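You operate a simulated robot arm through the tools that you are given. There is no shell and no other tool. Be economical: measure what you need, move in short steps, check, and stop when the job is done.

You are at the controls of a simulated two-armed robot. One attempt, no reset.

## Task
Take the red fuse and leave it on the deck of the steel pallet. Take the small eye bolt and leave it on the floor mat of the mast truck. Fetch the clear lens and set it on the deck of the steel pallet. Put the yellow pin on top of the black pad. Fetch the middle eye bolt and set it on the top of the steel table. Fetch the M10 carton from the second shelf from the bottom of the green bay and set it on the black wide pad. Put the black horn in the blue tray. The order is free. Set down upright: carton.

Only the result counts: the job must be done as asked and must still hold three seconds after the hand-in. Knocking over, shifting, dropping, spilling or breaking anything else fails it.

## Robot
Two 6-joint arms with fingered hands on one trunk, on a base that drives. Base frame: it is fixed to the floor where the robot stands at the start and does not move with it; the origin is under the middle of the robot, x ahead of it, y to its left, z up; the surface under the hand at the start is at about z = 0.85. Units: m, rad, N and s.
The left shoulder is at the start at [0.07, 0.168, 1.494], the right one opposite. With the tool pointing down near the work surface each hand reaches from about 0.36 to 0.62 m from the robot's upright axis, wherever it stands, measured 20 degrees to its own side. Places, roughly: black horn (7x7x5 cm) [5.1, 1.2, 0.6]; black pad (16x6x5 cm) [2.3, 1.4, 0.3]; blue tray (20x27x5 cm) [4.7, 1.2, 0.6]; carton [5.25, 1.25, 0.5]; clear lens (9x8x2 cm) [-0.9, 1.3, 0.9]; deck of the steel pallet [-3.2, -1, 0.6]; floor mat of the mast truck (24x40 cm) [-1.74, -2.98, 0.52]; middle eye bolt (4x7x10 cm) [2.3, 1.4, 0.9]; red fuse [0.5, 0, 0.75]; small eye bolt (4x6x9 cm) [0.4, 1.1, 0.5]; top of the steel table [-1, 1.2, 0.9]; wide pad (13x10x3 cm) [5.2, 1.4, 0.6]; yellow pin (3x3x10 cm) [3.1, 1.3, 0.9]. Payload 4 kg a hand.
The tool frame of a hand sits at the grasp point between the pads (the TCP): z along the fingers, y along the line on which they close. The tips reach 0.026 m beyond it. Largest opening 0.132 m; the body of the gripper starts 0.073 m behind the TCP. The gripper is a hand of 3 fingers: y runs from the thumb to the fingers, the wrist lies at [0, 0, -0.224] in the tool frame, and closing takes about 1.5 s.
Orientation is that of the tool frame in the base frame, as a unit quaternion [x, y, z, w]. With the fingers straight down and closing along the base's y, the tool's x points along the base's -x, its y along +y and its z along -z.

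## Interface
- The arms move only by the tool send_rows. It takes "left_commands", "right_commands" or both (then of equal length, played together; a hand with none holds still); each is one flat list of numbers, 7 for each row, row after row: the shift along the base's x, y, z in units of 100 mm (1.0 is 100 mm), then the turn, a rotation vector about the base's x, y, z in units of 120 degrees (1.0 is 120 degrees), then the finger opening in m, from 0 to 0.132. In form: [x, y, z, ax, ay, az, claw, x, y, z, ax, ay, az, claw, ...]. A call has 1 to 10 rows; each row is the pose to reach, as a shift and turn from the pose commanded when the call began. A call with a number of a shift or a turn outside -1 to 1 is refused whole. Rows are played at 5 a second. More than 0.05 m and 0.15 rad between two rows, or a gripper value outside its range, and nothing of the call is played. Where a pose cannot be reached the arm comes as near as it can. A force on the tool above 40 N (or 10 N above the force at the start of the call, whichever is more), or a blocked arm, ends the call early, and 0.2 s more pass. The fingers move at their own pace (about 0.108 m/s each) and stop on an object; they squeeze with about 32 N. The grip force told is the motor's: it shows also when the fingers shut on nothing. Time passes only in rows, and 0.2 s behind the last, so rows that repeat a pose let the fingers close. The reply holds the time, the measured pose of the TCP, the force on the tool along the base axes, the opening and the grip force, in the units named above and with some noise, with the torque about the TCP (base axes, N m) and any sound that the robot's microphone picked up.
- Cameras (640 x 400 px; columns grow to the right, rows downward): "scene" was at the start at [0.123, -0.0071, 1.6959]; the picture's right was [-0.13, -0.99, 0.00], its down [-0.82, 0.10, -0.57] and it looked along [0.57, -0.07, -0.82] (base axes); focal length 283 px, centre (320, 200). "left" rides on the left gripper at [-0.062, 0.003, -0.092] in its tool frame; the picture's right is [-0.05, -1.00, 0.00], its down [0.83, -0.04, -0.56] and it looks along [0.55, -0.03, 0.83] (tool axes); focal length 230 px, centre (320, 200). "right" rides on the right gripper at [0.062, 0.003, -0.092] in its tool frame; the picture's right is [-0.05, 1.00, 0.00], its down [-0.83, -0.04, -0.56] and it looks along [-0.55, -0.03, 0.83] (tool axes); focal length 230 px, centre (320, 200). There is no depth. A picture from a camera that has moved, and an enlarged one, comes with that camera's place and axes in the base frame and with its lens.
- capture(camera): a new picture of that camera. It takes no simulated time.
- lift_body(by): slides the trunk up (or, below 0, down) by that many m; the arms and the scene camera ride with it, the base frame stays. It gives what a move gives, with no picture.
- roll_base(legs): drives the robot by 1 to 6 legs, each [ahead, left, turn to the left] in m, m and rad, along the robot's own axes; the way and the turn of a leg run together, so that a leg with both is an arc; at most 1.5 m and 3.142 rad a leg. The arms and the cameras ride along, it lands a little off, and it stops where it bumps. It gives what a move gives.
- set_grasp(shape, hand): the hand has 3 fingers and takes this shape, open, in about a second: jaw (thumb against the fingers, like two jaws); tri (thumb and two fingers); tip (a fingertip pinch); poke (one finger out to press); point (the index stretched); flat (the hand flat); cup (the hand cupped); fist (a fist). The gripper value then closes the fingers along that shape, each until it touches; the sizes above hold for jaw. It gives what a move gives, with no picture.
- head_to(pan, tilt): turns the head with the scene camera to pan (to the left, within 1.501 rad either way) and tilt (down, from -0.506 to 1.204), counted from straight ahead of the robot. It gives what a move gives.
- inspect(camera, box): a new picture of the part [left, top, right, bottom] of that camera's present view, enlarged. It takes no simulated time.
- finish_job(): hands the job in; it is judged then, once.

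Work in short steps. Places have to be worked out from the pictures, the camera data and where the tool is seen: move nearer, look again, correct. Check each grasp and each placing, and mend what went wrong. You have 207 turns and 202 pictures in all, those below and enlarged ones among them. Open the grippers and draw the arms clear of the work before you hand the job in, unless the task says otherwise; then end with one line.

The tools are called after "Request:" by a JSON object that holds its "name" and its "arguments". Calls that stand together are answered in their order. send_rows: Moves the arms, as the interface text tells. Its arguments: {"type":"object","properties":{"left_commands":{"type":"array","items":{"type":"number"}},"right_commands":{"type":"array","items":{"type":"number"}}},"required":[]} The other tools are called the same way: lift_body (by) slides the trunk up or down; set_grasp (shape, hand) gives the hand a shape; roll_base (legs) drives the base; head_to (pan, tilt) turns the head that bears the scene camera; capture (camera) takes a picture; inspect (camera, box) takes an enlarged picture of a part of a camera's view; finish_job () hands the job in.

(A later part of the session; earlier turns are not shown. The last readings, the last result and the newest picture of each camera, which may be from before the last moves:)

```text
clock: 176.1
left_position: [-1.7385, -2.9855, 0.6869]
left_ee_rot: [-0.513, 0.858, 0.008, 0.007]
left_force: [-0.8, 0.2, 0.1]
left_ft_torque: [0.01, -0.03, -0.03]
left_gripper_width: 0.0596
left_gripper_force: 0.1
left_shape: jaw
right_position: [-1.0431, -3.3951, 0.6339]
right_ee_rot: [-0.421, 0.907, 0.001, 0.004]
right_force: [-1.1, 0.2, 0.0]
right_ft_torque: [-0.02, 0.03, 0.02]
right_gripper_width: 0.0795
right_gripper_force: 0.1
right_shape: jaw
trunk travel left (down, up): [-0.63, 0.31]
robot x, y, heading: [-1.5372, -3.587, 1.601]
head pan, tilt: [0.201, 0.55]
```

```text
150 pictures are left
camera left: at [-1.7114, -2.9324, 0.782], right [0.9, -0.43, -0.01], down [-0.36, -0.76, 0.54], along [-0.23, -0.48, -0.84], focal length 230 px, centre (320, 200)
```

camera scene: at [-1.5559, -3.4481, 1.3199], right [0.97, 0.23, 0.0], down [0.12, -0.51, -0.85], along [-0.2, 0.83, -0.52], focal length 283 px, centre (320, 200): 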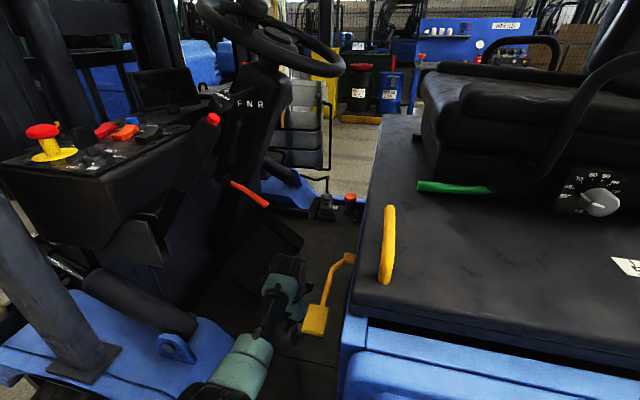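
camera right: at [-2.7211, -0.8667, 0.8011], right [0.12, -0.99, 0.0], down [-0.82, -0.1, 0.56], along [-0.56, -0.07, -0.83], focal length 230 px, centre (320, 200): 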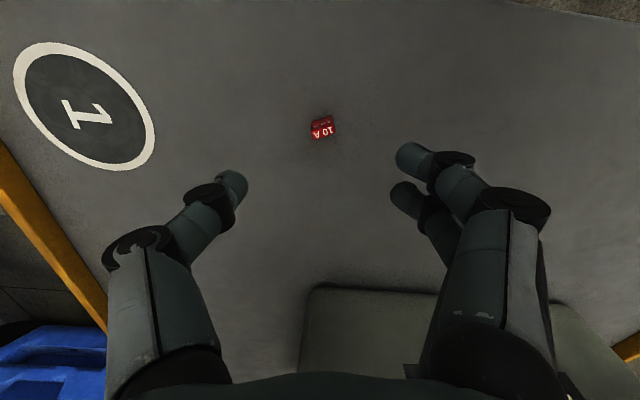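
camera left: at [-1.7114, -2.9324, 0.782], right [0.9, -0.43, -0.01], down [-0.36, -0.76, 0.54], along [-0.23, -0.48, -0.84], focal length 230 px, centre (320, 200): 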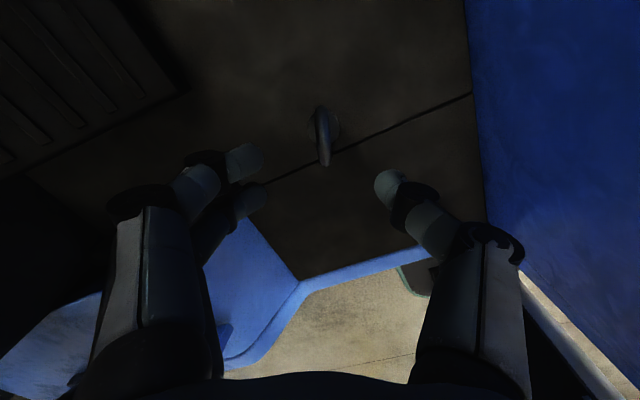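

Bolt stands well on the mat. Back out, raise, face +x, and bring the right hand back to its normal place.

Request:
{"name": "roll_base", "arguments": {"legs": [[-0.6, 0, 0]]}}

Request:
{"name": "lift_body", "arguments": {"by": 0.31}}

Request:
{"name": "roll_base", "arguments": {"legs": [[0, 0, -1.6]]}}

Request:
{"name": "send_rows", "arguments": {"right_commands": [0.25, 0.22, 0, 0, 0, 0.035, 0.08, 0.5, 0.44, 0, 0, 0, 0.07, 0.08, 0.75, 0.66, 0, 0, 0, 0.105, 0.08]}}

Request:
{"name": "send_rows", "arguments": {"right_commands": [0.25, 0.22, 0, 0, 0, 0.035, 0.08, 0.5, 0.44, 0, 0, 0, 0.07, 0.08, 0.75, 0.66, 0, 0, 0, 0.105, 0.08]}}

Request:
{"name": "send_rows", "arguments": {"right_commands": [0.25, 0.22, 0, 0, 0, 0.035, 0.08, 0.5, 0.44, 0, 0, 0, 0.07, 0.08, 0.75, 0.66, 0, 0, 0, 0.105, 0.08]}}

Request:
{"name": "send_rows", "arguments": {"right_commands": [0.25, 0.22, 0, 0, 0, 0.035, 0.08, 0.5, 0.44, 0, 0, 0, 0.07, 0.08, 0.75, 0.66, 0, 0, 0, 0.105, 0.08]}}

```text
clock: 179.5
left_position: [-1.7221, -3.595, 0.6882]
left_ee_rot: [-0.516, 0.857, 0.008, 0.007]
left_force: [-0.2, 0.4, 0.5]
left_ft_torque: [-0.01, 0.01, 0.0]
left_gripper_width: 0.0597
left_gripper_force: 0.1
left_shape: jaw
right_position: [-1.024, -3.9972, 0.6359]
right_ee_rot: [-0.425, 0.905, 0.001, 0.004]
right_force: [-0.3, -0.6, 0.2]
right_ft_torque: [0.01, 0.03, 0.01]
right_gripper_width: 0.0796
right_gripper_force: 0.1
right_shape: jaw
trunk travel left (down, up): [-0.63, 0.31]
robot x, y, heading: [-1.516, -4.1934, 1.609]
head pan, tilt: [0.201, 0.55]
```

```text
clock: 182.6
left_position: [-1.7218, -3.5925, 0.9986]
left_ee_rot: [-0.516, 0.857, 0.009, 0.008]
left_force: [-0.3, -0.3, -0.1]
left_ft_torque: [-0.04, 0.05, -0.02]
left_gripper_width: 0.0594
left_gripper_force: 0.1
left_shape: jaw
right_position: [-1.0244, -3.9968, 0.9447]
right_ee_rot: [-0.426, 0.905, 0.0, 0.004]
right_force: [-0.2, -0.4, -0.7]
right_ft_torque: [-0.02, 0.01, -0.01]
right_gripper_width: 0.0796
right_gripper_force: 0.0
right_shape: jaw
trunk travel left (down, up): [-0.94, 0.0]
robot x, y, heading: [-1.5144, -4.196, 1.611]
head pan, tilt: [0.201, 0.55]
```

```text
clock: 186.9
left_position: [-0.9094, -4.0014, 0.9977]
left_ee_rot: [0.253, 0.967, 0.001, 0.011]
left_force: [-0.3, -0.2, 0.6]
left_ft_torque: [-0.01, -0.01, 0.0]
left_gripper_width: 0.0595
left_gripper_force: 0.1
left_shape: jaw
right_position: [-1.3291, -4.6903, 0.9451]
right_ee_rot: [0.351, 0.936, -0.002, 0.003]
right_force: [0.4, -0.7, -0.2]
right_ft_torque: [0.03, 0.0, 0.02]
right_gripper_width: 0.0794
right_gripper_force: 0.1
right_shape: jaw
trunk travel left (down, up): [-0.94, 0.0]
robot x, y, heading: [-1.5119, -4.1954, 0.014]
head pan, tilt: [0.201, 0.55]
```

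```text
clock: 187.7
left_position: [-0.9087, -4.0015, 0.9976]
left_ee_rot: [0.253, 0.967, 0.001, 0.01]
left_force: [0.4, 0.3, 0.7]
left_ft_torque: [-0.01, -0.02, -0.01]
left_gripper_width: 0.0594
left_gripper_force: 0.1
left_shape: jaw
right_position: [-1.2533, -4.6219, 0.946]
right_ee_rot: [0.244, 0.97, -0.003, 0.003]
right_force: [0.7, 0.4, -0.4]
right_ft_torque: [0.01, 0.01, 0.03]
right_gripper_width: 0.0793
right_gripper_force: 0.0
right_shape: jaw
trunk travel left (down, up): [-0.94, 0.0]
robot x, y, heading: [-1.5151, -4.1922, 0.01]
head pan, tilt: [0.201, 0.55]
```

```text
clock: 188.5
left_position: [-0.9102, -4.0014, 0.9969]
left_ee_rot: [0.253, 0.967, 0.001, 0.011]
left_force: [0.7, -1.2, -0.5]
left_ft_torque: [0.05, 0.0, 0.02]
left_gripper_width: 0.0595
left_gripper_force: 0.1
left_shape: jaw
right_position: [-1.1811, -4.5563, 0.947]
right_ee_rot: [0.137, 0.991, -0.001, 0.004]
right_force: [-0.1, -0.1, -0.4]
right_ft_torque: [-0.01, -0.02, 0.0]
right_gripper_width: 0.0795
right_gripper_force: 0.0
right_shape: jaw
trunk travel left (down, up): [-0.94, 0.0]
robot x, y, heading: [-1.5146, -4.1968, 0.007]
head pan, tilt: [0.201, 0.55]
```

```text
clock: 189.3
left_position: [-0.9079, -4.0027, 0.9976]
left_ee_rot: [0.253, 0.967, 0.001, 0.012]
left_force: [-0.3, 0.2, 0.2]
left_ft_torque: [-0.03, 0.02, -0.02]
left_gripper_width: 0.0594
left_gripper_force: 0.0
left_shape: jaw
right_position: [-1.104, -4.4918, 0.9468]
right_ee_rot: [0.028, 1.0, -0.003, 0.004]
right_force: [0.7, -0.3, -0.4]
right_ft_torque: [-0.02, -0.02, 0.02]
right_gripper_width: 0.0795
right_gripper_force: 0.0
right_shape: jaw
trunk travel left (down, up): [-0.94, 0.0]
robot x, y, heading: [-1.5171, -4.1951, 0.017]
head pan, tilt: [0.201, 0.55]
```

```text
clock: 190.1
left_position: [-0.9088, -4.0007, 0.997]
left_ee_rot: [0.253, 0.967, 0.001, 0.011]
left_force: [-0.1, -0.3, -0.2]
left_ft_torque: [0.03, -0.01, 0.02]
left_gripper_width: 0.0593
left_gripper_force: 0.0
left_shape: jaw
right_position: [-1.0304, -4.4253, 0.9446]
right_ee_rot: [-0.081, 0.997, -0.001, 0.004]
right_force: [0.2, 0.3, 0.4]
right_ft_torque: [-0.02, -0.01, -0.01]
right_gripper_width: 0.0798
right_gripper_force: 0.1
right_shape: jaw
trunk travel left (down, up): [-0.94, 0.0]
robot x, y, heading: [-1.5161, -4.1944, 0.015]
head pan, tilt: [0.201, 0.55]
```

Now drive back around the truck's rear and north past the pendant.

Request:
{"name": "roll_base", "arguments": {"legs": [[1.2, 0, 0], [1.17, 0, 0], [0, 0, 1.556], [1.5, 0, 0], [0.5, -0.3, 0], [1.0, 0, 0]]}}

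Request:
{"name": "head_to", "arguments": {"pan": 0.6, "tilt": 0.5}}

Request:
{"name": "capture", "arguments": {"camera": "scene"}}

```text
clock: 220.3
left_position: [1.1019, -0.5746, 0.9975]
left_ee_rot: [-0.484, 0.875, 0.008, 0.008]
left_force: [0.6, -0.3, 0.1]
left_ft_torque: [0.03, -0.05, -0.05]
left_gripper_width: 0.0595
left_gripper_force: 0.0
left_shape: jaw
right_position: [1.5175, -0.7161, 0.9449]
right_ee_rot: [0.746, -0.665, -0.003, -0.004]
right_force: [-0.9, -0.7, 1.6]
right_ft_torque: [0.0, 0.04, -0.02]
right_gripper_width: 0.0799
right_gripper_force: 0.1
right_shape: jaw
trunk travel left (down, up): [-0.94, 0.0]
robot x, y, heading: [1.268, -1.1872, 1.54]
head pan, tilt: [0.201, 0.55]
```

```text
clock: 221.1
left_position: [1.1003, -0.5724, 0.998]
left_ee_rot: [-0.485, 0.875, 0.008, 0.008]
left_force: [-0.1, 0.1, 0.1]
left_ft_torque: [0.0, -0.01, 0.0]
left_gripper_width: 0.0596
left_gripper_force: 0.1
left_shape: jaw
right_position: [1.5184, -0.7148, 0.9446]
right_ee_rot: [0.747, -0.665, -0.002, -0.003]
right_force: [0.4, -0.7, -0.2]
right_ft_torque: [-0.01, 0.0, 0.0]
right_gripper_width: 0.0796
right_gripper_force: 0.0
right_shape: jaw
trunk travel left (down, up): [-0.94, 0.0]
robot x, y, heading: [1.2611, -1.1847, 1.534]
head pan, tilt: [0.6, 0.499]
```

```text
149 pictures are left
camera scene: at [1.2187, -1.0571, 1.7344], right [0.85, 0.53, 0.0], down [0.26, -0.41, -0.88], along [-0.47, 0.74, -0.48], focal length 283 px, centre (320, 200)
```

scene: 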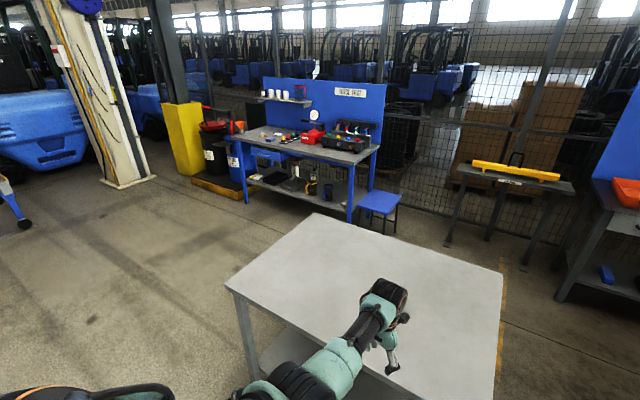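

I'm already on the east side, so I'll do the far-east jobs first (horn, carton), then pin and middle bolt on the way back. Drive round the table to about (2.0, 0.5) and look.

Request:
{"name": "roll_base", "arguments": {"legs": [[0, 0, -1.534], [0.75, 0, 0], [0, 1.5, 0], [0, 0.15, 0]]}}

Request:
{"name": "head_to", "arguments": {"pan": 0.3, "tilt": 0.4}}

Request:
{"name": "capture", "arguments": {"camera": "scene"}}

Request:
{"name": "head_to", "arguments": {"pan": 1.1, "tilt": 0.6}}

Request:
{"name": "capture", "arguments": {"camera": "scene"}}

```text
clock: 237.1
left_position: [2.6523, 0.6362, 0.999]
left_ee_rot: [0.266, 0.964, 0.001, 0.01]
left_force: [0.0, 0.8, 0.1]
left_ft_torque: [0.01, 0.01, -0.02]
left_gripper_width: 0.0596
left_gripper_force: 0.1
left_shape: jaw
right_position: [2.5193, 0.2168, 0.943]
right_ee_rot: [-0.068, 0.998, 0.0, 0.005]
right_force: [0.3, -0.5, -0.1]
right_ft_torque: [0.03, -0.01, 0.03]
right_gripper_width: 0.0797
right_gripper_force: 0.1
right_shape: jaw
trunk travel left (down, up): [-0.94, 0.0]
robot x, y, heading: [2.0443, 0.4656, -0.014]
head pan, tilt: [0.6, 0.499]
```

```text
clock: 237.9
left_position: [2.6523, 0.6404, 0.9974]
left_ee_rot: [0.265, 0.964, 0.0, 0.011]
left_force: [0.1, -0.1, -0.3]
left_ft_torque: [0.01, -0.02, -0.02]
left_gripper_width: 0.0593
left_gripper_force: 0.1
left_shape: jaw
right_position: [2.5189, 0.2201, 0.9444]
right_ee_rot: [-0.07, 0.998, -0.002, 0.005]
right_force: [-0.9, 0.2, -0.5]
right_ft_torque: [0.01, 0.0, -0.01]
right_gripper_width: 0.0799
right_gripper_force: 0.0
right_shape: jaw
trunk travel left (down, up): [-0.94, 0.0]
robot x, y, heading: [2.0413, 0.4641, -0.014]
head pan, tilt: [0.3, 0.4]
```

```text
148 pictures are left
camera scene: at [2.1827, 0.4916, 1.7436], right [0.28, -0.96, 0.0], down [-0.37, -0.11, -0.92], along [0.88, 0.26, -0.39], focal length 283 px, centre (320, 200)
```

scene: 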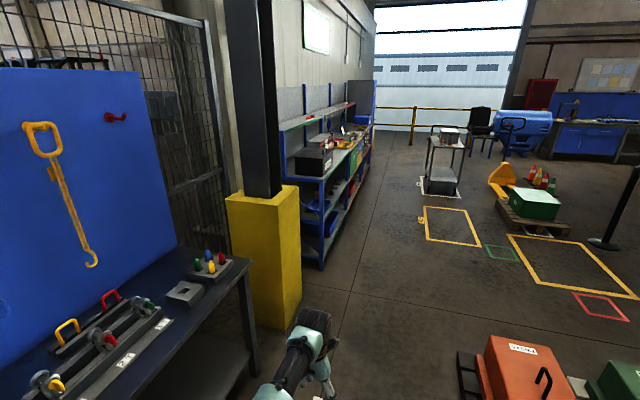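

```text
clock: 239.0
left_position: [2.651, 0.6389, 0.9972]
left_ee_rot: [0.265, 0.964, 0.001, 0.011]
left_force: [1.1, 0.0, -0.1]
left_ft_torque: [0.03, -0.02, -0.03]
left_gripper_width: 0.0596
left_gripper_force: 0.1
left_shape: jaw
right_position: [2.5193, 0.219, 0.9443]
right_ee_rot: [-0.068, 0.998, -0.003, 0.003]
right_force: [0.0, -0.2, 0.4]
right_ft_torque: [0.01, 0.01, -0.02]
right_gripper_width: 0.08
right_gripper_force: 0.1
right_shape: jaw
trunk travel left (down, up): [-0.94, 0.0]
robot x, y, heading: [2.0408, 0.4605, -0.013]
head pan, tilt: [1.1, 0.6]
```

```text
147 pictures are left
camera scene: at [2.135, 0.5422, 1.7254], right [0.89, -0.47, 0.0], down [-0.26, -0.5, -0.83], along [0.38, 0.73, -0.56], focal length 283 px, centre (320, 200)
```

scene: 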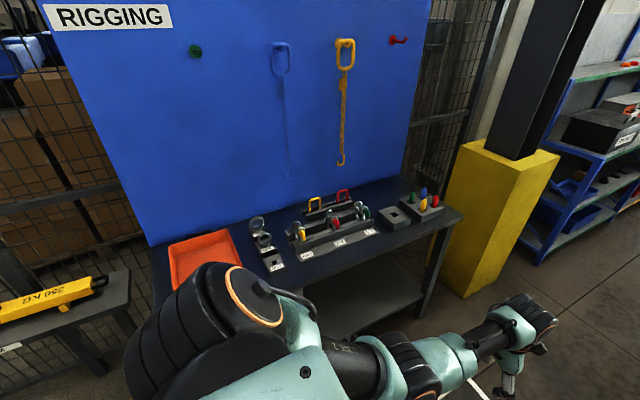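

Rigging bench holds the eye bolts and pins; the blue shelving is at x>4.3 with its front at y≈1.1. Drive east to x≈4.9, face it and look.

Request:
{"name": "roll_base", "arguments": {"legs": [[0, 0, 0.014], [1.4, 0.0, 0], [1.4, 0, 0], [0, 0, 1.571]]}}

Request:
{"name": "head_to", "arguments": {"pan": 0.0, "tilt": 0.75}}

Request:
{"name": "capture", "arguments": {"camera": "scene"}}

```text
clock: 255.8
left_position: [4.9146, 1.1255, 1.0039]
left_ee_rot: [-0.342, 0.939, 0.005, 0.03]
left_force: [5.1, -1.6, -0.4]
left_ft_torque: [0.03, 0.18, -0.16]
left_gripper_width: 0.0584
left_gripper_force: 0.1
left_shape: jaw
right_position: [5.2535, 0.8679, 0.9444]
right_ee_rot: [-0.64, 0.768, 0.002, 0.004]
right_force: [-0.4, -0.3, 1.1]
right_ft_torque: [-0.01, -0.02, 0.0]
right_gripper_width: 0.0796
right_gripper_force: 0.1
right_shape: jaw
trunk travel left (down, up): [-0.94, 0.0]
robot x, y, heading: [4.8759, 0.4882, 1.243]
head pan, tilt: [1.1, 0.6]
stopped in leg 4: the force on the tool passed its limit at 66 N (the readings are from after the stop); the commanded pose is now the measured one
```

```text
clock: 257.2
left_position: [4.9135, 1.1261, 1.0031]
left_ee_rot: [-0.341, 0.939, 0.006, 0.028]
left_force: [7.6, -1.8, -0.6]
left_ft_torque: [0.06, 0.23, -0.18]
left_gripper_width: 0.0579
left_gripper_force: 0.0
left_shape: jaw
right_position: [5.2536, 0.8672, 0.9446]
right_ee_rot: [-0.641, 0.768, 0.002, 0.003]
right_force: [0.4, -0.3, 0.2]
right_ft_torque: [-0.03, -0.01, -0.04]
right_gripper_width: 0.0794
right_gripper_force: 0.0
right_shape: jaw
trunk travel left (down, up): [-0.94, 0.0]
robot x, y, heading: [4.8761, 0.4878, 1.246]
head pan, tilt: [0.0, 0.75]
```

```text
146 pictures are left
camera scene: at [4.92, 0.6176, 1.7125], right [0.95, -0.32, 0.0], down [-0.22, -0.65, -0.73], along [0.23, 0.69, -0.68], focal length 283 px, centre (320, 200)
```

scene: 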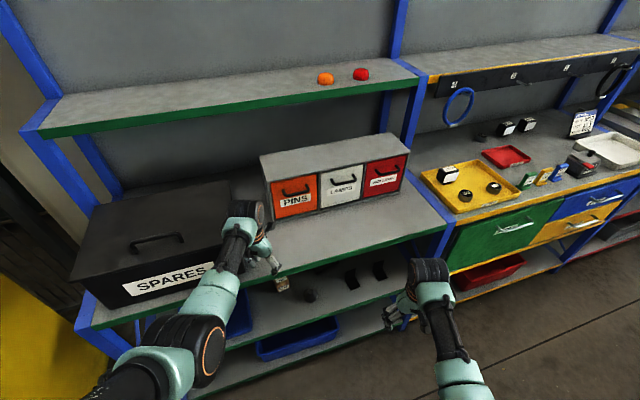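

The left hand touched the SPARES box while turning. I reverse the turn slightly to release, and check the box.

Request:
{"name": "roll_base", "arguments": {"legs": [[0, 0, -0.12], [-0.15, 0, 0]]}}

Request:
{"name": "capture", "arguments": {"camera": "scene"}}

Request:
{"name": "capture", "arguments": {"camera": "left"}}

```text
clock: 259.1
left_position: [4.9272, 0.9878, 1.0017]
left_ee_rot: [-0.285, 0.958, 0.004, 0.027]
left_force: [0.7, -0.1, 0.0]
left_ft_torque: [-0.01, 0.0, 0.03]
left_gripper_width: 0.0594
left_gripper_force: 0.0
left_shape: jaw
right_position: [5.2331, 0.6899, 0.9443]
right_ee_rot: [-0.593, 0.805, 0.001, 0.003]
right_force: [0.6, 1.3, -0.7]
right_ft_torque: [0.0, 0.01, -0.04]
right_gripper_width: 0.0801
right_gripper_force: 0.0
right_shape: jaw
trunk travel left (down, up): [-0.94, 0.0]
robot x, y, heading: [4.8126, 0.356, 1.12]
head pan, tilt: [0.0, 0.75]
```

```text
145 pictures are left
camera scene: at [4.8719, 0.4841, 1.7121], right [0.9, -0.44, 0.0], down [-0.3, -0.62, -0.73], along [0.32, 0.66, -0.68], focal length 283 px, centre (320, 200)
```

scene: 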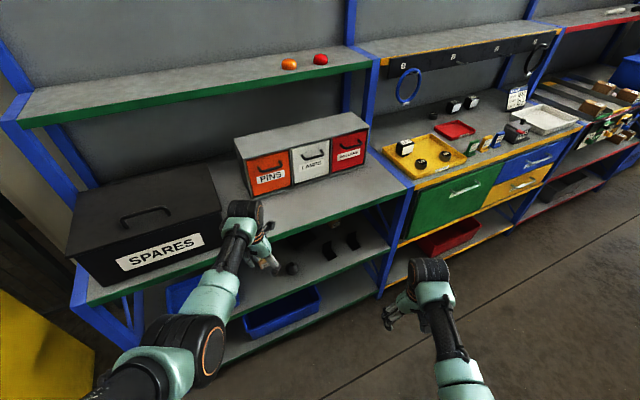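

```text
144 pictures are left
camera left: at [4.9723, 1.021, 1.0982], right [0.59, -0.81, 0.01], down [-0.7, -0.5, 0.51], along [-0.41, -0.31, -0.86], focal length 230 px, centre (320, 200)
```

left: 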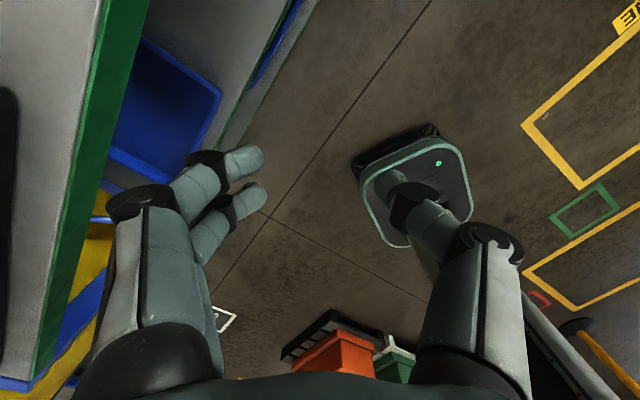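

No sound and the box looks square to the shelf (front at y≈1.25), so it seems unaffected; the hand is free now. Back away, face +y fully, lower the trunk, and look at the lower shelves.

Request:
{"name": "roll_base", "arguments": {"legs": [[-0.27, -0.13, 0], [0, 0, 0.45]]}}

Request:
{"name": "lift_body", "arguments": {"by": -0.5}}

Request:
{"name": "head_to", "arguments": {"pan": -0.2, "tilt": 0.45}}

Request:
{"name": "capture", "arguments": {"camera": "scene"}}

```text
clock: 262.5
left_position: [4.6415, 0.6738, 1.0027]
left_ee_rot: [-0.491, 0.87, 0.011, 0.026]
left_force: [-0.3, -0.4, 0.8]
left_ft_torque: [0.01, -0.01, -0.02]
left_gripper_width: 0.0597
left_gripper_force: 0.1
left_shape: jaw
right_position: [5.0475, 0.5401, 0.9448]
right_ee_rot: [0.758, -0.652, -0.003, -0.003]
right_force: [0.2, -0.7, 0.4]
right_ft_torque: [0.0, 0.01, 0.0]
right_gripper_width: 0.0797
right_gripper_force: 0.0
right_shape: jaw
trunk travel left (down, up): [-0.94, 0.0]
robot x, y, heading: [4.8088, 0.0613, 1.569]
head pan, tilt: [0.0, 0.75]
```

```text
refused: -0.5 is not a number from -0.4 to 0.4
```

```text
clock: 263.3
left_position: [4.6411, 0.6735, 1.0025]
left_ee_rot: [-0.492, 0.87, 0.011, 0.027]
left_force: [0.5, -0.9, -0.5]
left_ft_torque: [0.02, -0.02, -0.02]
left_gripper_width: 0.0598
left_gripper_force: 0.0
left_shape: jaw
right_position: [5.0462, 0.5398, 0.9443]
right_ee_rot: [0.759, -0.652, -0.001, -0.003]
right_force: [0.0, 0.2, -0.1]
right_ft_torque: [-0.02, -0.01, 0.01]
right_gripper_width: 0.0798
right_gripper_force: 0.1
right_shape: jaw
trunk travel left (down, up): [-0.94, 0.0]
robot x, y, heading: [4.8109, 0.0591, 1.57]
head pan, tilt: [-0.201, 0.45]
```

```text
143 pictures are left
camera scene: at [4.8288, 0.2022, 1.7389], right [0.98, -0.2, 0.0], down [-0.09, -0.43, -0.9], along [0.18, 0.88, -0.44], focal length 283 px, centre (320, 200)
```

scene: 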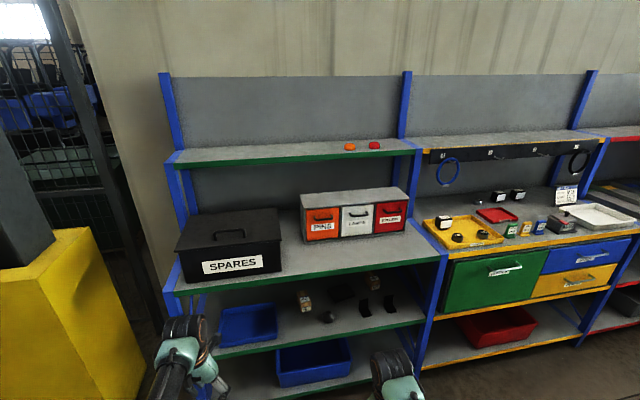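

The green bay's second shelf holds the blue tray, horn, cartons and pads. Lower the trunk and look straight in.

Request:
{"name": "lift_body", "arguments": {"by": -0.4}}

Request:
{"name": "head_to", "arguments": {"pan": -0.15, "tilt": 0.55}}

Request:
{"name": "capture", "arguments": {"camera": "scene"}}

Request:
{"name": "inspect", "arguments": {"camera": "scene", "box": [180, 160, 440, 322]}}

```text
clock: 267.1
left_position: [4.6413, 0.6742, 0.6022]
left_ee_rot: [-0.491, 0.871, 0.01, 0.028]
left_force: [-0.3, -0.1, 0.6]
left_ft_torque: [0.03, 0.02, -0.02]
left_gripper_width: 0.0596
left_gripper_force: 0.0
left_shape: jaw
right_position: [5.0466, 0.5394, 0.5445]
right_ee_rot: [0.758, -0.652, -0.002, -0.004]
right_force: [-0.2, -0.9, -0.1]
right_ft_torque: [0.03, 0.0, 0.0]
right_gripper_width: 0.0795
right_gripper_force: 0.0
right_shape: jaw
trunk travel left (down, up): [-0.54, 0.4]
robot x, y, heading: [4.8071, 0.0614, 1.565]
head pan, tilt: [-0.201, 0.45]
```

```text
clock: 267.8
left_position: [4.6409, 0.6738, 0.6033]
left_ee_rot: [-0.491, 0.87, 0.011, 0.027]
left_force: [0.3, -0.2, -0.6]
left_ft_torque: [0.01, -0.01, 0.0]
left_gripper_width: 0.0594
left_gripper_force: 0.0
left_shape: jaw
right_position: [5.0473, 0.5395, 0.5441]
right_ee_rot: [0.758, -0.652, -0.002, -0.003]
right_force: [-0.2, -0.7, -0.6]
right_ft_torque: [0.04, 0.01, -0.04]
right_gripper_width: 0.0797
right_gripper_force: 0.1
right_shape: jaw
trunk travel left (down, up): [-0.54, 0.4]
robot x, y, heading: [4.8115, 0.0597, 1.574]
head pan, tilt: [-0.15, 0.55]
```

```text
142 pictures are left
camera scene: at [4.8244, 0.201, 1.33], right [0.99, -0.15, 0.0], down [-0.08, -0.52, -0.85], along [0.13, 0.84, -0.52], focal length 283 px, centre (320, 200)
```

scene: 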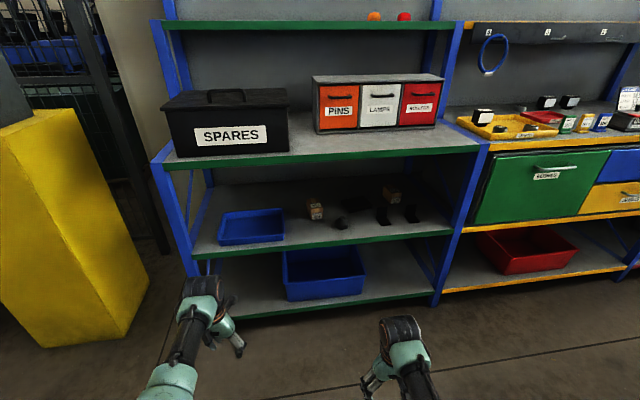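

```text
2.46 times, centred on (310, 241) of scene
camera zoom: at [4.8244, 0.201, 1.33], right [0.99, -0.15, 0.0], down [-0.08, -0.52, -0.85], along [0.13, 0.84, -0.52], focal length 696 px, centre (345, 99)
```

zoom: 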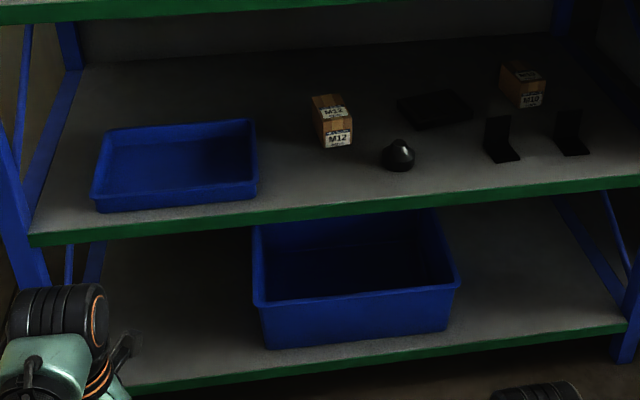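

On the second shelf (z≈0.54) I see: tray left (≈4.68,1.25), M12 carton, horn (≈5.07,1.185), wide pad (≈5.2,1.4), two L-brackets, and the M10 carton behind them (≈5.39,1.38). The shelf above forces a tilted approach. I'll fold the left arm outboard and tilt the right hand 45° forward.

Request:
{"name": "send_rows", "arguments": {"left_commands": [-0.26, -0.3, 0, 0, 0, 0.035, 0.06, -0.52, -0.6, 0, 0, 0, 0.07, 0.06, -0.78, -0.9, 0, 0, 0, 0.105, 0.06], "right_commands": [0, 0, 0.3, 0, 0, -0.024, 0.08, 0, 0, 0.6, 0, 0, -0.048, 0.08, 0, 0, 0.6, 0, 0, -0.072, 0.08]}}

Request:
{"name": "send_rows", "arguments": {"left_commands": [-0.26, -0.3, 0, 0, 0, 0.035, 0.06, -0.52, -0.6, 0, 0, 0, 0.07, 0.06, -0.78, -0.9, 0, 0, 0, 0.105, 0.06], "right_commands": [0, 0.1, 0, 0.06, 0, 0, 0.08, 0, 0.2, 0, 0.12, 0, 0, 0.08, 0, 0.3, 0, 0.18, 0, 0, 0.08]}}

Request:
{"name": "send_rows", "arguments": {"left_commands": [-0.26, -0.3, 0, 0, 0, 0.035, 0.06, -0.52, -0.6, 0, 0, 0, 0.07, 0.06, -0.78, -0.9, 0, 0, 0, 0.105, 0.06], "right_commands": [0, 0.1, 0, 0.06, 0, 0, 0.08, 0, 0.2, 0, 0.12, 0, 0, 0.08, 0, 0.3, 0, 0.195, 0, 0, 0.08]}}

Request:
{"name": "capture", "arguments": {"camera": "right"}}

```text
clock: 268.6
left_position: [4.5634, 0.586, 0.604]
left_ee_rot: [-0.584, 0.811, 0.015, 0.026]
left_force: [-1.4, 0.3, -0.2]
left_ft_torque: [-0.02, -0.02, 0.03]
left_gripper_width: 0.0596
left_gripper_force: 0.1
left_shape: jaw
right_position: [5.0457, 0.5389, 0.6042]
right_ee_rot: [-0.706, 0.708, 0.002, 0.004]
right_force: [-0.2, -0.1, -0.2]
right_ft_torque: [0.02, 0.01, -0.02]
right_gripper_width: 0.0796
right_gripper_force: 0.0
right_shape: jaw
trunk travel left (down, up): [-0.54, 0.4]
robot x, y, heading: [4.8111, 0.0593, 1.573]
head pan, tilt: [-0.15, 0.55]
```

```text
clock: 269.4
left_position: [4.4852, 0.4942, 0.6026]
left_ee_rot: [-0.669, 0.742, 0.017, 0.025]
left_force: [-0.3, -0.3, 0.3]
left_ft_torque: [0.01, -0.01, -0.01]
left_gripper_width: 0.0597
left_gripper_force: 0.0
left_shape: jaw
right_position: [5.0475, 0.5701, 0.6059]
right_ee_rot: [-0.693, 0.695, 0.135, 0.137]
right_force: [-0.5, -0.8, -0.9]
right_ft_torque: [0.04, 0.01, -0.01]
right_gripper_width: 0.0799
right_gripper_force: 0.0
right_shape: jaw
trunk travel left (down, up): [-0.54, 0.4]
robot x, y, heading: [4.8105, 0.0604, 1.572]
head pan, tilt: [-0.15, 0.55]
```

```text
refused: row 3 steps farther than a row can; nothing moved
```

```text
140 pictures are left
camera right: at [5.0434, 0.4774, 0.6696], right [-1.0, 0.05, 0.02], down [0.04, 0.56, 0.83], along [0.03, 0.83, -0.56], focal length 230 px, centre (320, 200)
```

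right: 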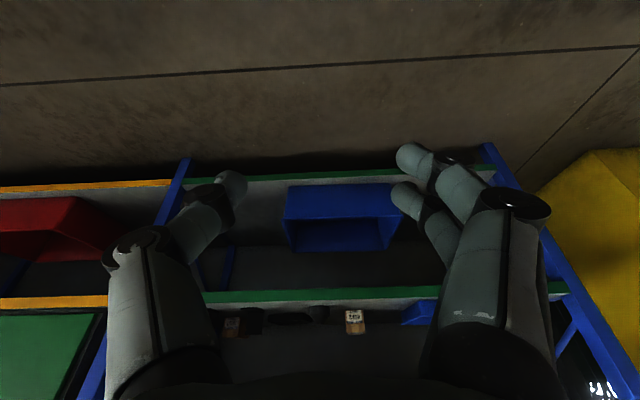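

Row step was slightly too big; repeat with smaller turns.

Request:
{"name": "send_rows", "arguments": {"left_commands": [-0.26, -0.3, 0, 0, 0, 0.035, 0.06, -0.52, -0.6, 0, 0, 0, 0.07, 0.06, -0.78, -0.9, 0, 0, 0, 0.105, 0.06], "right_commands": [0, 0.1, 0, 0.065, 0, 0, 0.08, 0, 0.2, 0, 0.13, 0, 0, 0.08, 0, 0.3, 0, 0.195, 0, 0, 0.08]}}

Request:
{"name": "send_rows", "arguments": {"left_commands": [-0.26, -0.25, 0, 0, 0, 0.035, 0.06, -0.52, -0.5, 0, 0, 0, 0.07, 0.06, -0.78, -0.7, 0, 0, 0, 0.105, 0.06]}}

Request:
{"name": "capture", "arguments": {"camera": "right"}}

Request:
{"name": "capture", "arguments": {"camera": "scene"}}

```text
clock: 270.2
left_position: [4.4083, 0.4035, 0.6036]
left_ee_rot: [0.747, -0.665, -0.018, -0.023]
left_force: [-0.5, -0.9, -0.2]
left_ft_torque: [0.03, -0.01, -0.01]
left_gripper_width: 0.0597
left_gripper_force: 0.0
left_shape: jaw
right_position: [5.0464, 0.599, 0.6052]
right_ee_rot: [-0.651, 0.653, 0.273, 0.275]
right_force: [0.3, 1.4, 0.3]
right_ft_torque: [-0.02, -0.01, -0.01]
right_gripper_width: 0.0797
right_gripper_force: 0.1
right_shape: jaw
trunk travel left (down, up): [-0.54, 0.4]
robot x, y, heading: [4.8079, 0.0633, 1.572]
head pan, tilt: [-0.15, 0.55]
```

```text
clock: 271.0
left_position: [4.3391, 0.3377, 0.5963]
left_ee_rot: [0.815, -0.578, -0.019, -0.02]
left_force: [-0.8, 0.7, -0.4]
left_ft_torque: [-0.02, -0.01, 0.01]
left_gripper_width: 0.0598
left_gripper_force: 0.0
left_shape: jaw
left hand out of reach, approached as far as the arm can: row 3
right_position: [5.0482, 0.5988, 0.6057]
right_ee_rot: [-0.652, 0.653, 0.273, 0.273]
right_force: [0.2, 0.3, 0.1]
right_ft_torque: [-0.03, -0.04, 0.03]
right_gripper_width: 0.0796
right_gripper_force: 0.0
right_shape: jaw
trunk travel left (down, up): [-0.54, 0.4]
robot x, y, heading: [4.8096, 0.0617, 1.572]
head pan, tilt: [-0.15, 0.55]
```

```text
139 pictures are left
camera right: at [5.0444, 0.4904, 0.6269], right [-1.0, 0.04, 0.04], down [0.04, 0.19, 0.98], along [0.03, 0.98, -0.19], focal length 230 px, centre (320, 200)
```

right: 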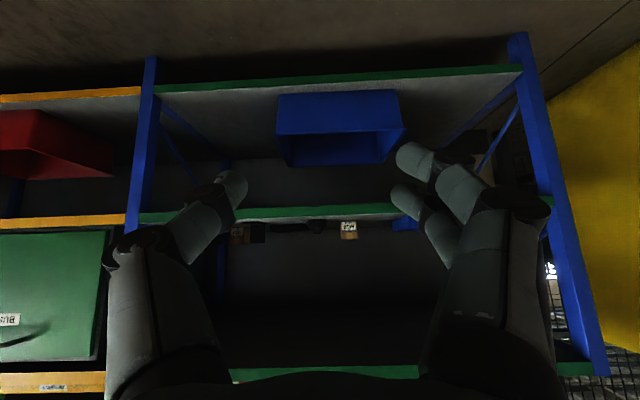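

```text
138 pictures are left
camera scene: at [4.8242, 0.2012, 1.3298], right [0.99, -0.15, 0.0], down [-0.08, -0.52, -0.85], along [0.13, 0.84, -0.52], focal length 283 px, centre (320, 200)
```

scene: 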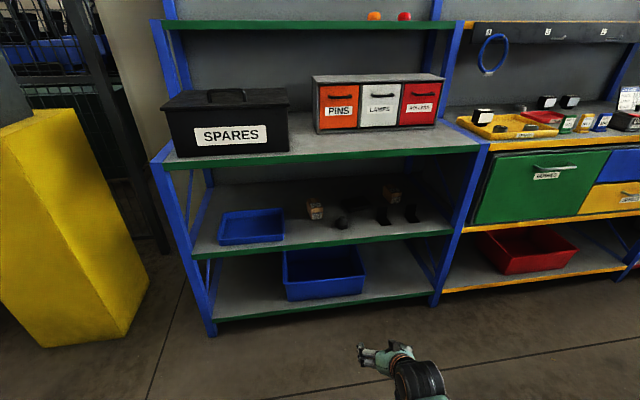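

Geometry: second shelf top ≈0.55, front edge y≈1.10, shelf above bottoms at ≈0.89. Horn centre ≈(5.078,1.215). I raise the tilted hand a little and drive in to just in front of the horn.

Request:
{"name": "send_rows", "arguments": {"right_commands": [0, 0, 0.25, 0, 0, 0, 0.11, 0, 0, 0.5, 0, 0, 0, 0.11, 0, 0, 0.5, 0, 0, 0, 0.11]}}

Request:
{"name": "roll_base", "arguments": {"legs": [[0.5, -0.03, 0]]}}

Request:
{"name": "head_to", "arguments": {"pan": -0.3, "tilt": 0.8}}

Request:
{"name": "capture", "arguments": {"camera": "right"}}

Request:
{"name": "capture", "arguments": {"camera": "scene"}}

```text
clock: 271.8
left_position: [4.3389, 0.3385, 0.5955]
left_ee_rot: [0.815, -0.579, -0.021, -0.02]
left_force: [0.2, -0.5, -0.6]
left_ft_torque: [0.0, 0.04, -0.02]
left_gripper_width: 0.06
left_gripper_force: 0.1
left_shape: jaw
right_position: [5.0466, 0.6, 0.6554]
right_ee_rot: [-0.651, 0.653, 0.272, 0.274]
right_force: [-1.3, -0.3, -0.7]
right_ft_torque: [0.0, -0.02, -0.04]
right_gripper_width: 0.1094
right_gripper_force: 0.0
right_shape: jaw
trunk travel left (down, up): [-0.54, 0.4]
robot x, y, heading: [4.8091, 0.0616, 1.569]
head pan, tilt: [-0.15, 0.55]
```

```text
clock: 274.7
left_position: [4.3631, 0.8363, 0.595]
left_ee_rot: [0.819, -0.574, -0.021, -0.019]
left_force: [0.8, 0.8, -0.9]
left_ft_torque: [-0.04, 0.01, 0.04]
left_gripper_width: 0.0598
left_gripper_force: 0.1
left_shape: jaw
right_position: [5.0673, 1.1064, 0.6546]
right_ee_rot: [0.655, -0.65, -0.274, -0.272]
right_force: [-0.1, -0.5, 0.8]
right_ft_torque: [0.01, -0.01, -0.02]
right_gripper_width: 0.1094
right_gripper_force: 0.1
right_shape: jaw
trunk travel left (down, up): [-0.54, 0.4]
robot x, y, heading: [4.8357, 0.5644, 1.582]
head pan, tilt: [-0.15, 0.55]
```

```text
clock: 275.5
left_position: [4.3618, 0.8348, 0.5968]
left_ee_rot: [0.818, -0.574, -0.021, -0.02]
left_force: [-1.0, 0.0, -0.3]
left_ft_torque: [-0.01, -0.03, 0.01]
left_gripper_width: 0.0601
left_gripper_force: 0.0
left_shape: jaw
right_position: [5.0681, 1.106, 0.6546]
right_ee_rot: [0.655, -0.65, -0.273, -0.273]
right_force: [0.9, 0.1, -0.4]
right_ft_torque: [0.02, 0.0, 0.0]
right_gripper_width: 0.1095
right_gripper_force: 0.0
right_shape: jaw
trunk travel left (down, up): [-0.54, 0.4]
robot x, y, heading: [4.8372, 0.565, 1.579]
head pan, tilt: [-0.3, 0.799]
```

```text
137 pictures are left
camera right: at [5.0661, 0.9968, 0.677], right [-1.0, 0.03, 0.04], down [0.04, 0.19, 0.98], along [0.02, 0.98, -0.19], focal length 230 px, centre (320, 200)
```

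right: 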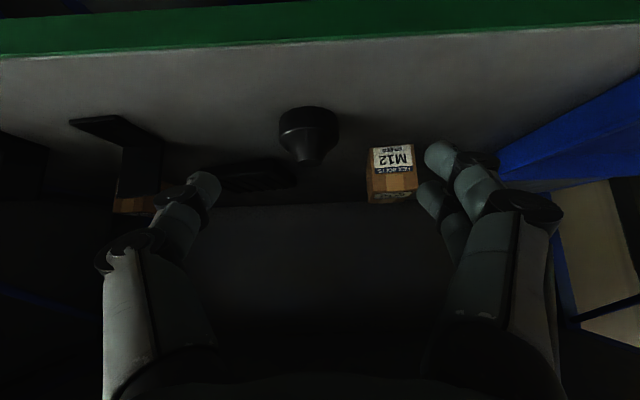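

```text
136 pictures are left
camera scene: at [4.8608, 0.6922, 1.3086], right [0.96, -0.29, 0.0], down [-0.2, -0.69, -0.7], along [0.2, 0.67, -0.72], focal length 283 px, centre (320, 200)
```

scene: 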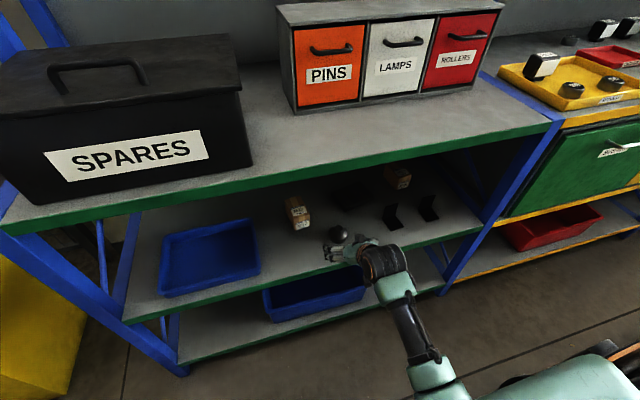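

Horn centre refined to ≈(5.077, 1.225). While here I'll check the SPARES box's alignment with a zoom.

Request:
{"name": "inspect", "arguments": {"camera": "scene", "box": [0, 20, 320, 240]}}

```text
1.82 times, centred on (160, 130) of scene
camera zoom: at [4.8608, 0.6922, 1.3086], right [0.96, -0.29, 0.0], down [-0.2, -0.69, -0.7], along [0.2, 0.67, -0.72], focal length 514 px, centre (611, 327)
```

zoom: 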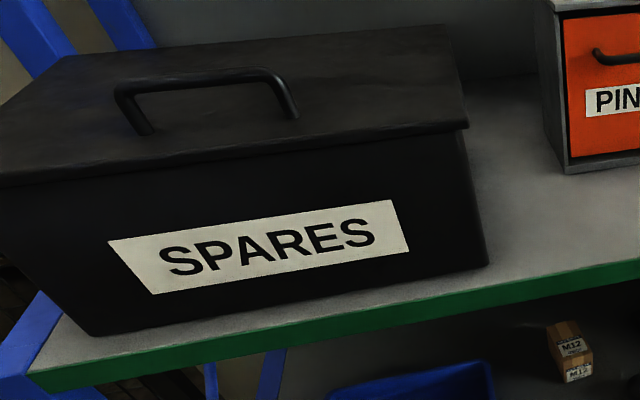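

The box is parallel to the shelf edge—fine. Now lower the open hand in front of the horn and advance to straddle it.

Request:
{"name": "send_rows", "arguments": {"right_commands": [0.09, 0.1, 0, 0, 0, 0, 0.11, 0.09, 0.25, -0.35, 0, 0, 0, 0.11, 0.09, 0.3, -0.7, 0, 0, 0, 0.11, 0.09, 0.3, -0.7, 0, 0, 0, 0.11]}}

Request:
{"name": "capture", "arguments": {"camera": "right"}}

Request:
{"name": "inspect", "arguments": {"camera": "scene", "box": [240, 150, 460, 300]}}

```text
clock: 276.5
left_position: [4.3625, 0.8357, 0.5967]
left_ee_rot: [0.818, -0.574, -0.022, -0.02]
left_force: [0.6, -1.1, 0.2]
left_ft_torque: [0.0, 0.03, 0.03]
left_gripper_width: 0.0599
left_gripper_force: 0.1
left_shape: jaw
right_position: [5.0784, 1.1359, 0.5867]
right_ee_rot: [0.655, -0.65, -0.274, -0.272]
right_force: [0.2, 0.3, -0.1]
right_ft_torque: [0.03, 0.02, 0.01]
right_gripper_width: 0.1096
right_gripper_force: 0.0
right_shape: jaw
trunk travel left (down, up): [-0.54, 0.4]
robot x, y, heading: [4.8369, 0.5628, 1.58]
head pan, tilt: [-0.3, 0.799]
```

```text
134 pictures are left
camera right: at [5.0773, 1.0277, 0.6082], right [-1.0, 0.03, 0.04], down [0.04, 0.19, 0.98], along [0.02, 0.98, -0.19], focal length 230 px, centre (320, 200)
```

right: 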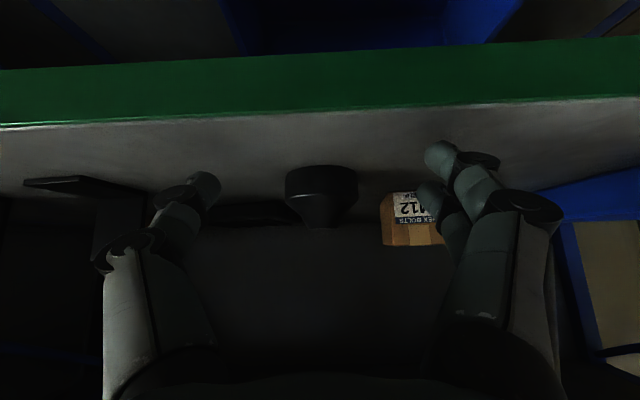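

```text
2.67 times, centred on (350, 225) of scene
camera zoom: at [4.8607, 0.6921, 1.3086], right [0.96, -0.29, 0.0], down [-0.2, -0.69, -0.7], along [0.2, 0.67, -0.72], focal length 754 px, centre (240, 133)
```

zoom: 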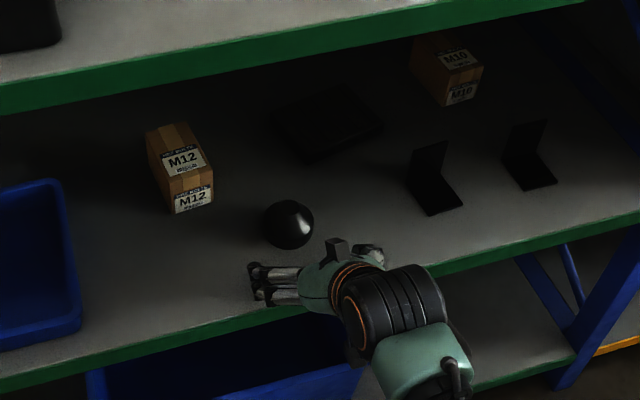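

M10 carton identity confirmed. Horn centred between fingers; advance 8.7 cm and close.

Request:
{"name": "send_rows", "arguments": {"right_commands": [0.02, 0.3, -0.02, 0, 0, 0, 0.11, 0.02, 0.6, -0.03, 0, 0, 0, 0.11, 0.02, 0.87, -0.03, 0, 0, 0, 0.11, 0.02, 0.87, -0.03, 0, 0, 0, 0.06, 0.02, 0.87, -0.03, 0, 0, 0, 0.03, 0.02, 0.87, -0.03, 0, 0, 0, 0.0, 0.02, 0.87, -0.03, 0, 0, 0, 0.0]}}

Request:
{"name": "capture", "arguments": {"camera": "right"}}

Request:
{"name": "inspect", "arguments": {"camera": "scene", "box": [240, 150, 460, 300]}}

```text
clock: 278.1
left_position: [4.3623, 0.8354, 0.5971]
left_ee_rot: [0.818, -0.574, -0.022, -0.021]
left_force: [-0.3, -0.3, 0.6]
left_ft_torque: [-0.01, -0.02, -0.01]
left_gripper_width: 0.0595
left_gripper_force: 0.1
left_shape: jaw
right_position: [5.0787, 1.2228, 0.5833]
right_ee_rot: [0.655, -0.649, -0.274, -0.273]
right_force: [0.2, 0.4, 1.6]
right_ft_torque: [0.03, 0.13, -0.06]
right_gripper_width: 0.0406
right_gripper_force: 31.9
right_shape: jaw
trunk travel left (down, up): [-0.54, 0.4]
robot x, y, heading: [4.8393, 0.5634, 1.58]
head pan, tilt: [-0.3, 0.799]
```

```text
132 pictures are left
camera right: at [5.0781, 1.1134, 0.6051], right [-1.0, 0.03, 0.04], down [0.04, 0.19, 0.98], along [0.02, 0.98, -0.19], focal length 230 px, centre (320, 200)
```

right: 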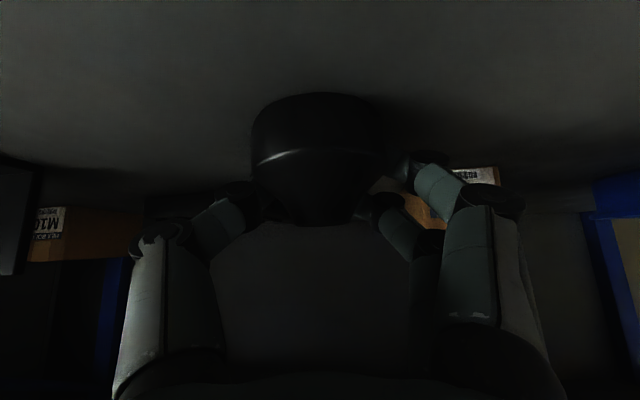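

```text
2.67 times, centred on (350, 225) of scene
camera zoom: at [4.8607, 0.6921, 1.3086], right [0.96, -0.29, 0.0], down [-0.2, -0.69, -0.7], along [0.2, 0.67, -0.72], focal length 754 px, centre (240, 133)
```

zoom: 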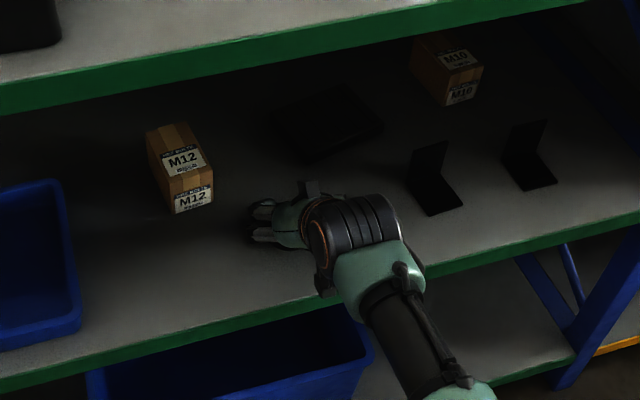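

Horn is gripped. Lift it and check.

Request:
{"name": "send_rows", "arguments": {"right_commands": [0, 0, 0.3, 0, 0, 0, 0, 0, -0.1, 0.6, 0, 0, 0, 0, 0, -0.2, 0.9, 0, 0, 0, 0]}}

Request:
{"name": "capture", "arguments": {"camera": "right"}}

Request:
{"name": "capture", "arguments": {"camera": "scene"}}

```text
clock: 278.9
left_position: [4.3621, 0.8347, 0.5958]
left_ee_rot: [0.818, -0.574, -0.021, -0.02]
left_force: [-0.3, 0.2, 0.3]
left_ft_torque: [0.0, -0.01, -0.02]
left_gripper_width: 0.0597
left_gripper_force: 0.0
left_shape: jaw
right_position: [5.0808, 1.2022, 0.6723]
right_ee_rot: [0.655, -0.65, -0.273, -0.272]
right_force: [-0.4, -0.4, 0.1]
right_ft_torque: [0.01, 0.02, 0.01]
right_gripper_width: 0.0196
right_gripper_force: 32.4
right_shape: jaw
trunk travel left (down, up): [-0.54, 0.4]
robot x, y, heading: [4.8377, 0.5629, 1.582]
head pan, tilt: [-0.3, 0.799]
```

```text
130 pictures are left
camera right: at [5.0781, 1.0941, 0.6945], right [-1.0, 0.03, 0.04], down [0.04, 0.19, 0.98], along [0.02, 0.98, -0.19], focal length 230 px, centre (320, 200)
```

right: 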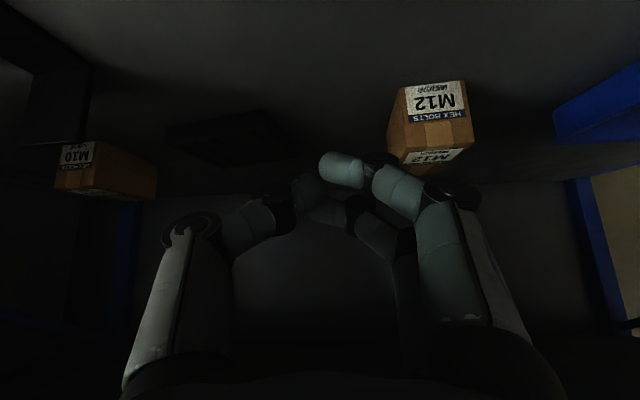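

```text
129 pictures are left
camera scene: at [4.8606, 0.6918, 1.3086], right [0.96, -0.29, 0.0], down [-0.2, -0.69, -0.7], along [0.2, 0.67, -0.72], focal length 283 px, centre (320, 200)
```

scene: 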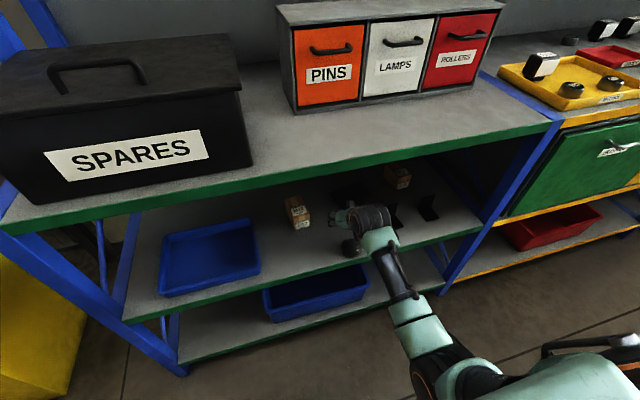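

The tapered horn slipped out. Find where it is now.

Request:
{"name": "inspect", "arguments": {"camera": "scene", "box": [280, 190, 420, 290]}}

```text
4.00 times, centred on (350, 240) of scene
camera zoom: at [4.8606, 0.6918, 1.3086], right [0.96, -0.29, 0.0], down [-0.2, -0.69, -0.7], along [0.2, 0.67, -0.72], focal length 1132 px, centre (200, 40)
```

zoom: 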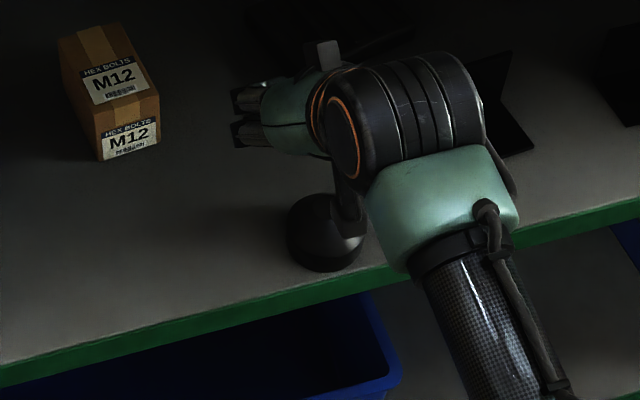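

The horn now stands upright near the shelf's front edge (≈5.095, 1.165). I'll back out, tilt the hand nearly horizontal, and grip its cylindrical base band instead.

Request:
{"name": "roll_base", "arguments": {"legs": [[-0.25, 0, 0]]}}

Request:
{"name": "send_rows", "arguments": {"right_commands": [0, 0, 0, 0.05, 0, 0, 0.11, 0, 0, 0, 0.1, 0, 0, 0.11, 0, 0, 0, 0.15, 0, 0, 0.11, 0, 0, 0, 0.2, 0, 0, 0.11, 0, 0, 0, 0.25, 0, 0, 0.11, 0, 0, 0, 0.25, 0, 0, 0.11]}}

Request:
{"name": "capture", "arguments": {"camera": "right"}}

Request:
{"name": "capture", "arguments": {"camera": "scene"}}

```text
clock: 280.7
left_position: [4.3638, 0.5842, 0.5978]
left_ee_rot: [0.819, -0.573, -0.021, -0.02]
left_force: [0.0, -0.5, 0.3]
left_ft_torque: [-0.03, -0.01, -0.01]
left_gripper_width: 0.0596
left_gripper_force: 0.0
left_shape: jaw
right_position: [5.0826, 0.9553, 0.6739]
right_ee_rot: [0.656, -0.648, -0.274, -0.272]
right_force: [-0.5, 0.0, 0.5]
right_ft_torque: [0.02, 0.02, 0.0]
right_gripper_width: 0.0196
right_gripper_force: 32.3
right_shape: jaw
trunk travel left (down, up): [-0.54, 0.4]
robot x, y, heading: [4.8386, 0.3115, 1.58]
head pan, tilt: [-0.3, 0.799]
```

```text
clock: 282.1
left_position: [4.3653, 0.586, 0.5968]
left_ee_rot: [0.819, -0.574, -0.022, -0.02]
left_force: [0.8, -0.4, 0.0]
left_ft_torque: [-0.02, 0.02, -0.01]
left_gripper_width: 0.0597
left_gripper_force: 0.1
left_shape: jaw
right_position: [5.0802, 0.9561, 0.6721]
right_ee_rot: [0.563, -0.555, -0.433, -0.433]
right_force: [0.2, -0.4, 0.0]
right_ft_torque: [-0.01, -0.02, 0.0]
right_gripper_width: 0.1098
right_gripper_force: 0.0
right_shape: jaw
trunk travel left (down, up): [-0.54, 0.4]
robot x, y, heading: [4.8384, 0.3119, 1.587]
head pan, tilt: [-0.3, 0.799]
```

```text
127 pictures are left
camera right: at [5.0791, 0.8508, 0.636], right [-1.0, 0.0, 0.04], down [0.04, -0.33, 0.94], along [0.02, 0.94, 0.33], focal length 230 px, centre (320, 200)
```

right: 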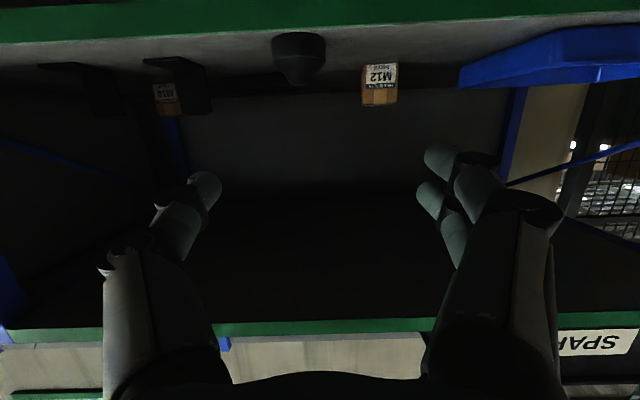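

```text
126 pictures are left
camera scene: at [4.8633, 0.4439, 1.3086], right [0.96, -0.28, 0.0], down [-0.2, -0.69, -0.7], along [0.2, 0.67, -0.72], focal length 283 px, centre (320, 200)
```

scene: 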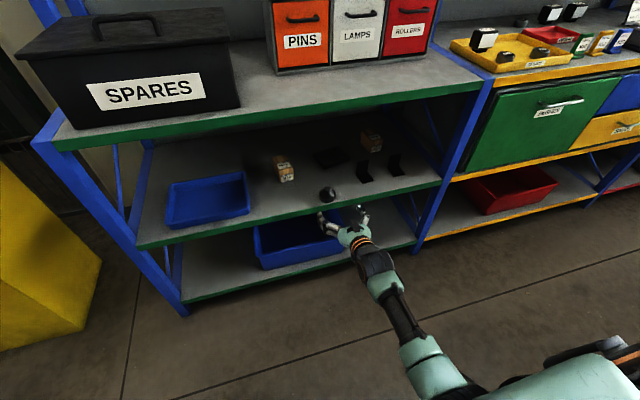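

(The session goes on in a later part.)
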